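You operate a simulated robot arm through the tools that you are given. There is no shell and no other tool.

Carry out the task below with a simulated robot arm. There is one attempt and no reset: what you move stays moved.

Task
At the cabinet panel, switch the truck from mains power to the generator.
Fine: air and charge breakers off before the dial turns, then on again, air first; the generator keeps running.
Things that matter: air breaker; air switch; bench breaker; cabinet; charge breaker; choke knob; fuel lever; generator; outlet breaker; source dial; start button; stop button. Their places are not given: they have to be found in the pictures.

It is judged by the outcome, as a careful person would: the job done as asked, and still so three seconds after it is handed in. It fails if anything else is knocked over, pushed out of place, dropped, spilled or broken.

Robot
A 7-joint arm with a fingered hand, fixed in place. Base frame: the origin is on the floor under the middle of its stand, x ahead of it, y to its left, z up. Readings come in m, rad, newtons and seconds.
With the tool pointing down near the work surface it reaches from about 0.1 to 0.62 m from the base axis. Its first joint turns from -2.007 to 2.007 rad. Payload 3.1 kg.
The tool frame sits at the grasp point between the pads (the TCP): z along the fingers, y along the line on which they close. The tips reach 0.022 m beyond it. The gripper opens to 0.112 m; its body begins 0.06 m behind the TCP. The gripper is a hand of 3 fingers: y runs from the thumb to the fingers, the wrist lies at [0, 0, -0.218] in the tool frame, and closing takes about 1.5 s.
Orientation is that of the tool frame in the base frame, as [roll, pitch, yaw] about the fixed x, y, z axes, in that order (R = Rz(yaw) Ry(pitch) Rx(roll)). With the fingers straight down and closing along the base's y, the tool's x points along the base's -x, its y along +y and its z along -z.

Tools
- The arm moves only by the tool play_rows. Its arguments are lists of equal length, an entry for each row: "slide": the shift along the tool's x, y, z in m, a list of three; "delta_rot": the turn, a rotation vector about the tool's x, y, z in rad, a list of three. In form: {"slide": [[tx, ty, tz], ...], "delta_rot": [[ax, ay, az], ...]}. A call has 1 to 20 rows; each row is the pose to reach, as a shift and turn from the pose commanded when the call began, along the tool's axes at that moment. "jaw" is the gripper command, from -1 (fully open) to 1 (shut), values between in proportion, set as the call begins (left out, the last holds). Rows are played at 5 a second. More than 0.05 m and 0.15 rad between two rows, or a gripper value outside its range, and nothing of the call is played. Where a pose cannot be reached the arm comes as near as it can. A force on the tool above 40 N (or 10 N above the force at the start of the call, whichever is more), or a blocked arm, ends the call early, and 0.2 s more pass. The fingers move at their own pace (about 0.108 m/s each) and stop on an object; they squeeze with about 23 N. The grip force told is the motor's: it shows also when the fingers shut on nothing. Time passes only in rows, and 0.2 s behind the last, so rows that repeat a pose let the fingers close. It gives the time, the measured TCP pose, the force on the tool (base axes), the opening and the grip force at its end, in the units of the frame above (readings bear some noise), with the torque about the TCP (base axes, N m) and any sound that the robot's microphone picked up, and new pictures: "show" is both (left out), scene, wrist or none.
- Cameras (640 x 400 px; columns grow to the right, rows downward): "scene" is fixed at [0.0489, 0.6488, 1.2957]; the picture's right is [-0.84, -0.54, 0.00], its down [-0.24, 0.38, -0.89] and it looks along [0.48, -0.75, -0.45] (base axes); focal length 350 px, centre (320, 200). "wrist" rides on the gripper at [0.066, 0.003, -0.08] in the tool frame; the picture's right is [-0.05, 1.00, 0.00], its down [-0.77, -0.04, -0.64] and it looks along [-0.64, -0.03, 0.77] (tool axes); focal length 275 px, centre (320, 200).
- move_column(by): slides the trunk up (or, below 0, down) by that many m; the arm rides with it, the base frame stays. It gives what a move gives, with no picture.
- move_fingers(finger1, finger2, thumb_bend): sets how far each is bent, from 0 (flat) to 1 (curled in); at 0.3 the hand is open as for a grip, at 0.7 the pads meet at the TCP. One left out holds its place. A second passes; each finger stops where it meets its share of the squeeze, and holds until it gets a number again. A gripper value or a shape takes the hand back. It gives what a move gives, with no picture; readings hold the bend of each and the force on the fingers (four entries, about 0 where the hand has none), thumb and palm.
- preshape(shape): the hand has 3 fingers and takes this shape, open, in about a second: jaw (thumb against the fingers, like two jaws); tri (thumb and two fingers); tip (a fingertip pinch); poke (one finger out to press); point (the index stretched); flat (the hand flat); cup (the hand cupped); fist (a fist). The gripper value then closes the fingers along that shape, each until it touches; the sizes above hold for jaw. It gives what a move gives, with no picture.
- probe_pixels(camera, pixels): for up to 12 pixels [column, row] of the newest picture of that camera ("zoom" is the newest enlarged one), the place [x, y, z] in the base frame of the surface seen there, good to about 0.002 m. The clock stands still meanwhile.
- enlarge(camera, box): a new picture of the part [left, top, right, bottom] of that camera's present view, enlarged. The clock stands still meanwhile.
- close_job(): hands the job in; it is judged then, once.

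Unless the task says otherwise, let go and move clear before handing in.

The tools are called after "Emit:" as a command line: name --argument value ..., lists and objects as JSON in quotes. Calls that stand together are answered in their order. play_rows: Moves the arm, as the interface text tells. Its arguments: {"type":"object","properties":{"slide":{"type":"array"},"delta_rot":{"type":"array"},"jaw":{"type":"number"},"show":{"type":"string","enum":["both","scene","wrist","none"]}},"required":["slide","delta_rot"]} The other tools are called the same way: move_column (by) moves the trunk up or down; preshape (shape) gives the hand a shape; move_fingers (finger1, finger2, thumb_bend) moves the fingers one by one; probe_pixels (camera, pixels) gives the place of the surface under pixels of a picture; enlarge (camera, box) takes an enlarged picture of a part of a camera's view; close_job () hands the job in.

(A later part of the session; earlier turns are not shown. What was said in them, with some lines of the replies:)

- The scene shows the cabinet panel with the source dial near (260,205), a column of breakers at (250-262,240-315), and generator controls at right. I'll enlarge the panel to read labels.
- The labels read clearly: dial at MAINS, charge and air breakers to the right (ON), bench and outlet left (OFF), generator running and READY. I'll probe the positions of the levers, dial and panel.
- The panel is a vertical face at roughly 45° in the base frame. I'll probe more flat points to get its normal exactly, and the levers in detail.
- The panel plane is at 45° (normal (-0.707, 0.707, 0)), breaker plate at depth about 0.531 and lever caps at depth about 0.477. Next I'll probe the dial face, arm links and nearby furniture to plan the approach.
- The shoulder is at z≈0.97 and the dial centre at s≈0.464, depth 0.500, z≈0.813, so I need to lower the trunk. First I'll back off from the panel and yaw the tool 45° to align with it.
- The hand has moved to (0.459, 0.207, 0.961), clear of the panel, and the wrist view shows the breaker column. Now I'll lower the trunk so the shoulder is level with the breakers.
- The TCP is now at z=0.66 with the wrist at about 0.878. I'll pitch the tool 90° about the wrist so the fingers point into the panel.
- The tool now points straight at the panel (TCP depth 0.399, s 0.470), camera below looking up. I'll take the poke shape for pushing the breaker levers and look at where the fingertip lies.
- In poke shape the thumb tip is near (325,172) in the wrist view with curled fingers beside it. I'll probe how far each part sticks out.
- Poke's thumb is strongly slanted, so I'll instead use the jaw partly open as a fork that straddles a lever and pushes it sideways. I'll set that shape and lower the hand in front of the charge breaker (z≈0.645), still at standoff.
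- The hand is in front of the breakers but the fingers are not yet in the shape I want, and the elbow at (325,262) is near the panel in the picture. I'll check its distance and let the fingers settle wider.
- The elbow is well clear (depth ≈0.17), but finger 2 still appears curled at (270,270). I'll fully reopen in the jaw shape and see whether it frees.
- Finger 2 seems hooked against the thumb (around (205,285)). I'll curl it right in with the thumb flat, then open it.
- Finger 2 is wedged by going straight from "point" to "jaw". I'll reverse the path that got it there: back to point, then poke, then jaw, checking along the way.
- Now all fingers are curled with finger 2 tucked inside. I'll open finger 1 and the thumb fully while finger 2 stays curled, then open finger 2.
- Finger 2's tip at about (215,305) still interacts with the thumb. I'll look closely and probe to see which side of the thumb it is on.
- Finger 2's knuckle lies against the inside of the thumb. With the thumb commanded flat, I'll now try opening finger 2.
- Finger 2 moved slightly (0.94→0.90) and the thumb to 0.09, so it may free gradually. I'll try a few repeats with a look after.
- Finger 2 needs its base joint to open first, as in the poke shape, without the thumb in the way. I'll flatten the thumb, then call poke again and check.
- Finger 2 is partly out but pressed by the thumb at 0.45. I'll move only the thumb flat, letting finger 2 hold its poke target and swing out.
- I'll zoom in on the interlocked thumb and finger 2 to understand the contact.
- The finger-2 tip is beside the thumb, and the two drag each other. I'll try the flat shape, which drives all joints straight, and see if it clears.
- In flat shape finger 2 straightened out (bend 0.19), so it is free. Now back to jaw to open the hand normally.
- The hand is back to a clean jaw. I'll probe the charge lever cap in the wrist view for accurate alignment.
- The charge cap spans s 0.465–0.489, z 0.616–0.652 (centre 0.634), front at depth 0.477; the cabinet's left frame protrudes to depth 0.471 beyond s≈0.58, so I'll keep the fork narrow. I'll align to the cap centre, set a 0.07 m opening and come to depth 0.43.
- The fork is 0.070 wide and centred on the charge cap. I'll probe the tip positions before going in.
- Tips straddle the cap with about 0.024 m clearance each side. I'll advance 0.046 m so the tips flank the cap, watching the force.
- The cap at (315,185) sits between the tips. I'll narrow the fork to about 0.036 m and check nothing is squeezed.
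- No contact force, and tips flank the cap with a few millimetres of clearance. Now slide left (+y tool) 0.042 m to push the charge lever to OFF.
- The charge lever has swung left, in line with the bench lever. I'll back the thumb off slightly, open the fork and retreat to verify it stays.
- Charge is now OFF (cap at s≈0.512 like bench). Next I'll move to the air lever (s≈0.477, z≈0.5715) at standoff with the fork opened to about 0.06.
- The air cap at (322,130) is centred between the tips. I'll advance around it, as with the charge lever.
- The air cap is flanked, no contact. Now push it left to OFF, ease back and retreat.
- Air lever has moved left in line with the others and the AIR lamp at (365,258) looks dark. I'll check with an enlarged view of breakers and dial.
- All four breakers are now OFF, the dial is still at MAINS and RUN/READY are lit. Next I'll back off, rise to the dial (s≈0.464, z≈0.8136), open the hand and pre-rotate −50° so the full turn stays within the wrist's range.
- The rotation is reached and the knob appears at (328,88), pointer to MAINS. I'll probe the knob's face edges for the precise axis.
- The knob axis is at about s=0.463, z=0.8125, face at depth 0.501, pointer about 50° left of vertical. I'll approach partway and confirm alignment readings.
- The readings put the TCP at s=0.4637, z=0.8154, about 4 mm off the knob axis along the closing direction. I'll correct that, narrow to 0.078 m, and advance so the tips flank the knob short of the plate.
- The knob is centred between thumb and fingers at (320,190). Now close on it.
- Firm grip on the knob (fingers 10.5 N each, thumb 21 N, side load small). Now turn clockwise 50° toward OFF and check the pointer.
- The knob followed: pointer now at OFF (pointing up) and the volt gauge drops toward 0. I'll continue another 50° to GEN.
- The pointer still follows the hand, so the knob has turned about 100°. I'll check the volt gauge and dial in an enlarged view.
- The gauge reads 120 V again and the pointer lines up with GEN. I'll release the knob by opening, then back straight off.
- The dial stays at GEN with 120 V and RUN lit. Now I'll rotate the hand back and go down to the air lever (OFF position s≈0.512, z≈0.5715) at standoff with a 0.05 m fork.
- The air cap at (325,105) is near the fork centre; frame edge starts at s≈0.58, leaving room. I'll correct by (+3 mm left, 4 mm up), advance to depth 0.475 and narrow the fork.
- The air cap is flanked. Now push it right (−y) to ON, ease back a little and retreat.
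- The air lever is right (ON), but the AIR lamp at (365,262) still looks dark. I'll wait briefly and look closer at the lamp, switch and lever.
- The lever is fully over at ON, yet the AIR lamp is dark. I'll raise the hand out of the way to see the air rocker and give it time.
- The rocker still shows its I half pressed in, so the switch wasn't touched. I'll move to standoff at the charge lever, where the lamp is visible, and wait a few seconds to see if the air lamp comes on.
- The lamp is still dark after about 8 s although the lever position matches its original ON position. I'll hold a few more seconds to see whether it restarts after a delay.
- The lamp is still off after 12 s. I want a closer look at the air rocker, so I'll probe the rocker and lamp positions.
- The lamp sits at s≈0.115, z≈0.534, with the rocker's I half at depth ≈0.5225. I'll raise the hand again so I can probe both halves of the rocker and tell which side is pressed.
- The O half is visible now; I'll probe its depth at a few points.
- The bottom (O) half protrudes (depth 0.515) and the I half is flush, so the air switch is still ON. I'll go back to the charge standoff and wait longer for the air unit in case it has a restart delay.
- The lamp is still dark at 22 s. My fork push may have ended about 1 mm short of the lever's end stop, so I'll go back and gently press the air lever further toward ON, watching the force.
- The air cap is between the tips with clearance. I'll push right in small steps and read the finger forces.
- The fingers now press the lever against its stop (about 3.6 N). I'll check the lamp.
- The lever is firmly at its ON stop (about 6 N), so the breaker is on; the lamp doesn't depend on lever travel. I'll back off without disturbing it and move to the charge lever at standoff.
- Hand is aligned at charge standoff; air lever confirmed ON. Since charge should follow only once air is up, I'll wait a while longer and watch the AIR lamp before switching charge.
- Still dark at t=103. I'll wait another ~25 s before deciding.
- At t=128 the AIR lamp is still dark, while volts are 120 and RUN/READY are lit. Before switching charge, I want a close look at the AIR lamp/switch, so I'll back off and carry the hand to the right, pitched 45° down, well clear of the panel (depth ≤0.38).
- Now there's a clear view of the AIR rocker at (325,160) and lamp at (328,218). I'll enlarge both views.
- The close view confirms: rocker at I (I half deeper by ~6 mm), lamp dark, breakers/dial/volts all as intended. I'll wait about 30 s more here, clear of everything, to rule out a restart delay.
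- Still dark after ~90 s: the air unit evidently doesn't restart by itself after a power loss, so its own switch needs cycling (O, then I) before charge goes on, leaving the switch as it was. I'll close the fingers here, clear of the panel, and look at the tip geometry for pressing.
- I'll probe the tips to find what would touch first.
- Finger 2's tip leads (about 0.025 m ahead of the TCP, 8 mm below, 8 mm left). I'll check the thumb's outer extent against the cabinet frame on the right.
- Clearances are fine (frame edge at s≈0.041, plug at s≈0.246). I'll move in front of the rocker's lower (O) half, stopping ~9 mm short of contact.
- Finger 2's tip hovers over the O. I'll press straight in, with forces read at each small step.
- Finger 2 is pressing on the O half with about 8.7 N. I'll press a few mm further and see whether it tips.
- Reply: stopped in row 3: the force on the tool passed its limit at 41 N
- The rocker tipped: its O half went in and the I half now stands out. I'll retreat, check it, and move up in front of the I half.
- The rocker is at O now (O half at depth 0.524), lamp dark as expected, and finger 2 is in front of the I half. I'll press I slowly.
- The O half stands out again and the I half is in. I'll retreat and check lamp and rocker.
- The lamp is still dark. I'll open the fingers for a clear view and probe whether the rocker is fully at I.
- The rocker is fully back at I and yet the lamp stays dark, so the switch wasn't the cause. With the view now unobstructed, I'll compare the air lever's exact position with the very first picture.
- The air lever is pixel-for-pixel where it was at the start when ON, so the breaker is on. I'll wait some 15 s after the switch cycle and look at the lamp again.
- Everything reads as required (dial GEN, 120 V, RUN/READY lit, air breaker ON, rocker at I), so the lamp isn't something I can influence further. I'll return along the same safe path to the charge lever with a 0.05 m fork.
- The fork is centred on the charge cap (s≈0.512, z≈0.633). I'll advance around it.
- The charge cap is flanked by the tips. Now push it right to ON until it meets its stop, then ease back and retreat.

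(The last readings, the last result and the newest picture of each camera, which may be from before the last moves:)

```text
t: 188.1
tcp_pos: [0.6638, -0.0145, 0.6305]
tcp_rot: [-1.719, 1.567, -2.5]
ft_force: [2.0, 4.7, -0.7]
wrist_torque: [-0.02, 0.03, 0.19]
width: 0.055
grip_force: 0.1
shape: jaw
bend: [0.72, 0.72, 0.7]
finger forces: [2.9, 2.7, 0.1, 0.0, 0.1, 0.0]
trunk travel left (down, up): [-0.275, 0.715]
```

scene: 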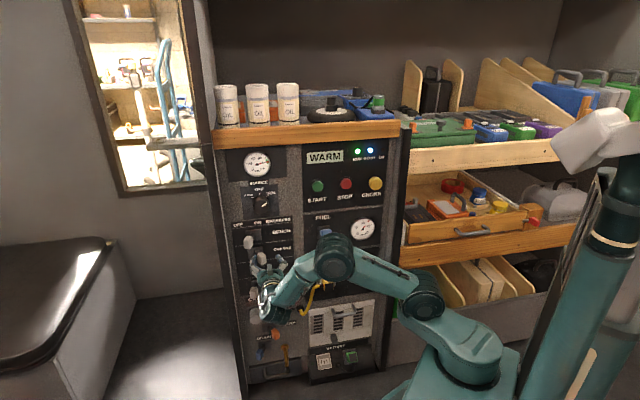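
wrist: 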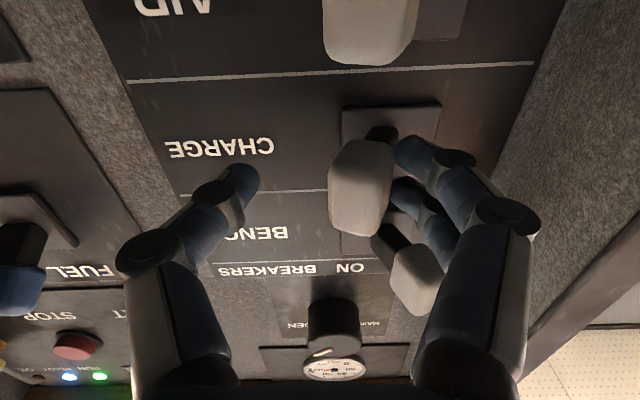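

The charge lever is against its ON stop (about 5.6 N) and RUN/READY stay lit. I'll ease back, retreat, and move the arm well clear so I can inspect the whole panel.

Emit:
play_rows --slide '[[0, 0.006, 0], [0, 0.014, 0], [0, 0.014, -0.02], [0, 0.014, -0.04], [0, 0.014, -0.065], [0, 0.014, -0.09], [0, 0.014, -0.11], [0, 0.014, -0.11]]' --delta_rot '[[0, 0, 0], [0, 0, 0], [0, 0, 0], [0, 0, 0], [0, 0, 0], [0, 0, 0], [0, 0, 0], [0, 0, 0]]'

Emit:
enlarge --camera "scene" --box '[225, 130, 405, 290]'

Emit:
enlarge --camera "scene" --box '[300, 230, 400, 300]'

```text
t: 189.9
tcp_pos: [0.5971, 0.0711, 0.6287]
tcp_rot: [-1.804, 1.567, -2.582]
ft_force: [-0.3, 0.0, -0.5]
wrist_torque: [-0.01, -0.02, 0.0]
width: 0.051
grip_force: 0.0
shape: jaw
bend: [0.73, 0.73, 0.7]
finger forces: [0.0, 0.0, 0.0, 0.0, 0.0, 0.0]
trunk travel left (down, up): [-0.275, 0.715]
```

scene: 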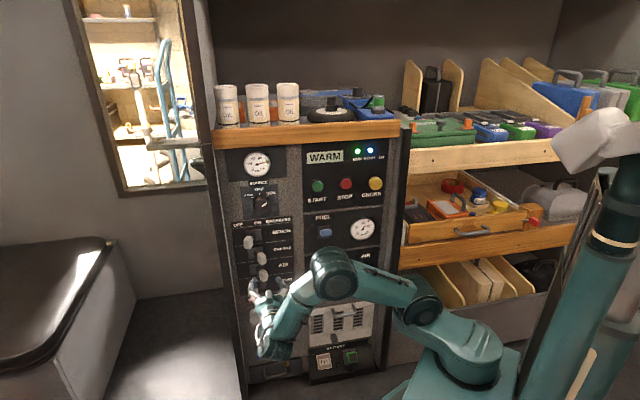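
wrist: 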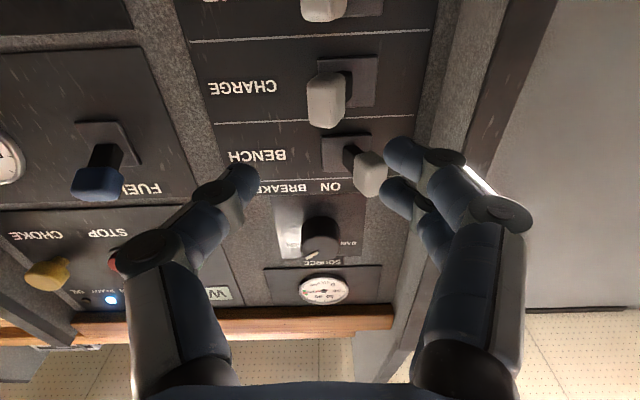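

```text
2.50 times, centred on (315, 210) of scene
```

zoom: 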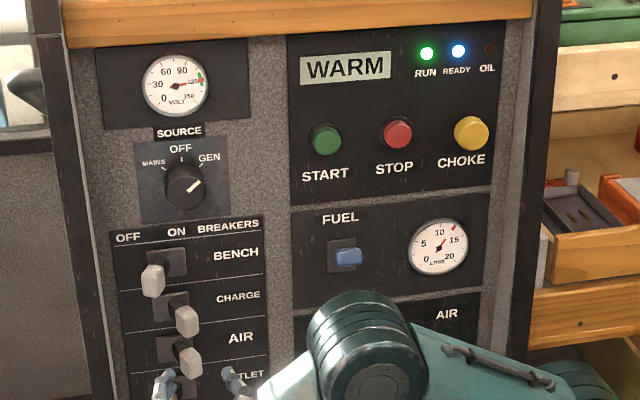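

```text
5.71 times, centred on (350, 265) of scene
```

zoom: 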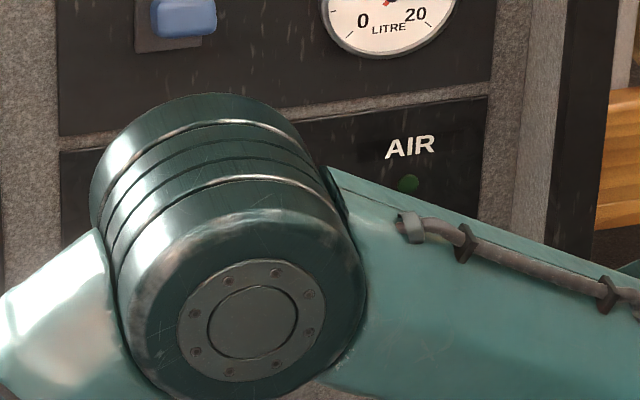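

All is as intended: dial at GEN, charge and air ON, bench and outlet OFF, 120 V, RUN/READY lit. I'll move the arm clear to the right, pitched down at a safe depth, to view the entire panel and the AIR lamp once more.

Emit:
play_rows --slide '[[0, 0, -0.04], [0.01, -0.035, -0.04], [0.02, -0.07, -0.04], [0.03, -0.105, -0.04], [0.04, -0.14, -0.04], [0.05, -0.175, -0.04], [0.06, -0.21, -0.04], [0.07, -0.245, -0.04], [0.08, -0.28, -0.04], [0.09, -0.315, -0.04], [0.1, -0.35, -0.04], [0.1, -0.35, -0.04]]' --delta_rot '[[0, 0, 0], [0, 0.0785, 0], [0, 0.157, 0], [0, 0.2355, 0], [0, 0.314, 0], [0, 0.3925, 0], [0, 0.471, 0], [0, 0.5495, 0], [0, 0.628, 0], [0, 0.7065, 0], [0, 0.785, 0], [0, 0.785, 0]]' --jaw -0.5

Emit:
enlarge --camera "scene" --box '[225, 130, 405, 290]'

Emit:
enlarge --camera "scene" --box '[220, 220, 320, 390]'

```text
t: 192.5
tcp_pos: [0.3203, -0.1465, 0.5317]
tcp_rot: [-3.137, 0.785, 2.367]
ft_force: [0.6, -0.5, -0.2]
wrist_torque: [0.05, 0.03, 0.01]
width: 0.0836
grip_force: 0.1
shape: jaw
bend: [0.64, 0.64, 0.6]
finger forces: [0.0, 0.0, 0.0, 0.1, 0.0, 0.1]
trunk travel left (down, up): [-0.275, 0.715]
```

scene: 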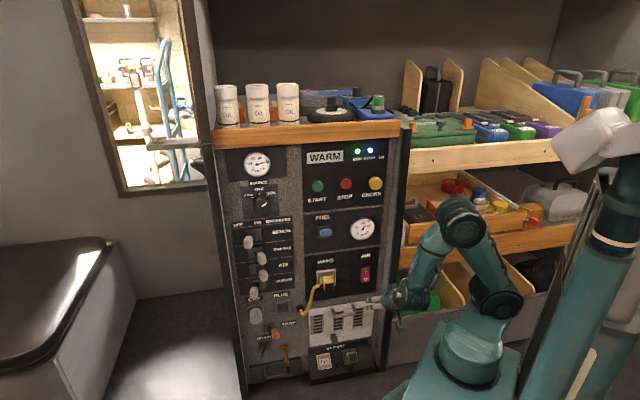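
wrist: 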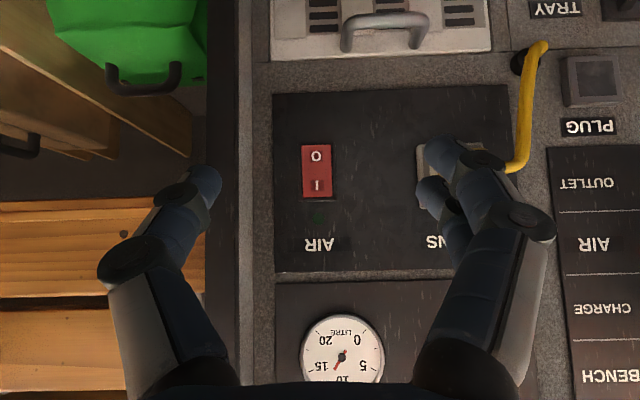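

```text
2.50 times, centred on (315, 210) of scene
```

zoom: 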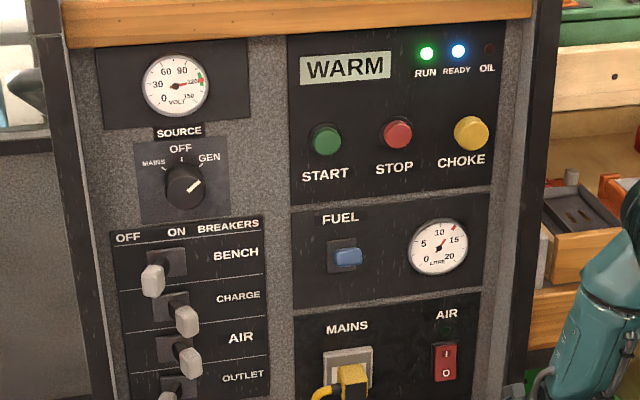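

```text
2.35 times, centred on (270, 305) of scene
```

zoom: 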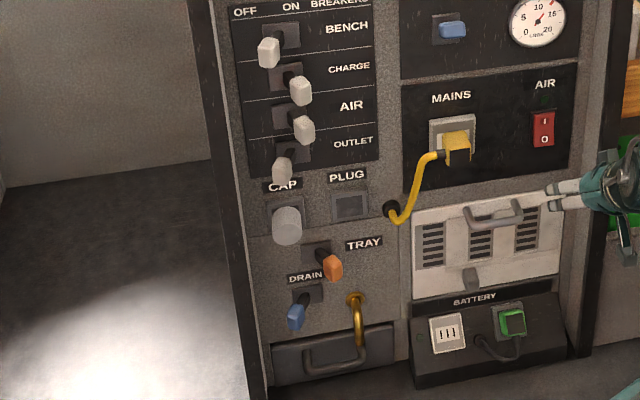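

The final pictures show the dial at GEN, 120 V on the gauge, RUN and READY lit, and charge and air ON. Bench and outlet are still OFF, the air rocker is back at I, and the hand is empty and clear of the panel. Two things to note: the AIR lamp has stayed dark since its breaker went off, and I cycled the air switch O→I once to try to restart it, with no effect. I'm handing in now.

Emit:
close_job

```text
The job is handed in.
```

The truck is now on generator power, but **the AIR lamp is dark**, so the air unit may not be running. The lamp was lit at the start and went out when I switched the air breaker off.

**What I did, in order:**
1. Switched the charge breaker off, then the air breaker off.
2. Turned the source dial from MAINS through OFF to GEN.
3. Switched the air breaker on, then the charge breaker on.

**State at hand-in:** the volt gauge reads 120 V and the RUN and READY lamps are lit. The generator stayed running at every check. Bench and outlet breakers are still off, and I did not touch the start, stop, choke or fuel controls.

**AIR lamp:** the air breaker lever is hard against its ON stop and its switch is at I. I waited about 90 seconds for it to come back, and it didn't.

**Beyond what you asked:** I then switched the air switch off and on once to try to restart the unit. The lamp stayed dark. The switch is back at I, as I found it.

I couldn't tell whether the air unit has a long restart delay or needs some other reset, so please check it.
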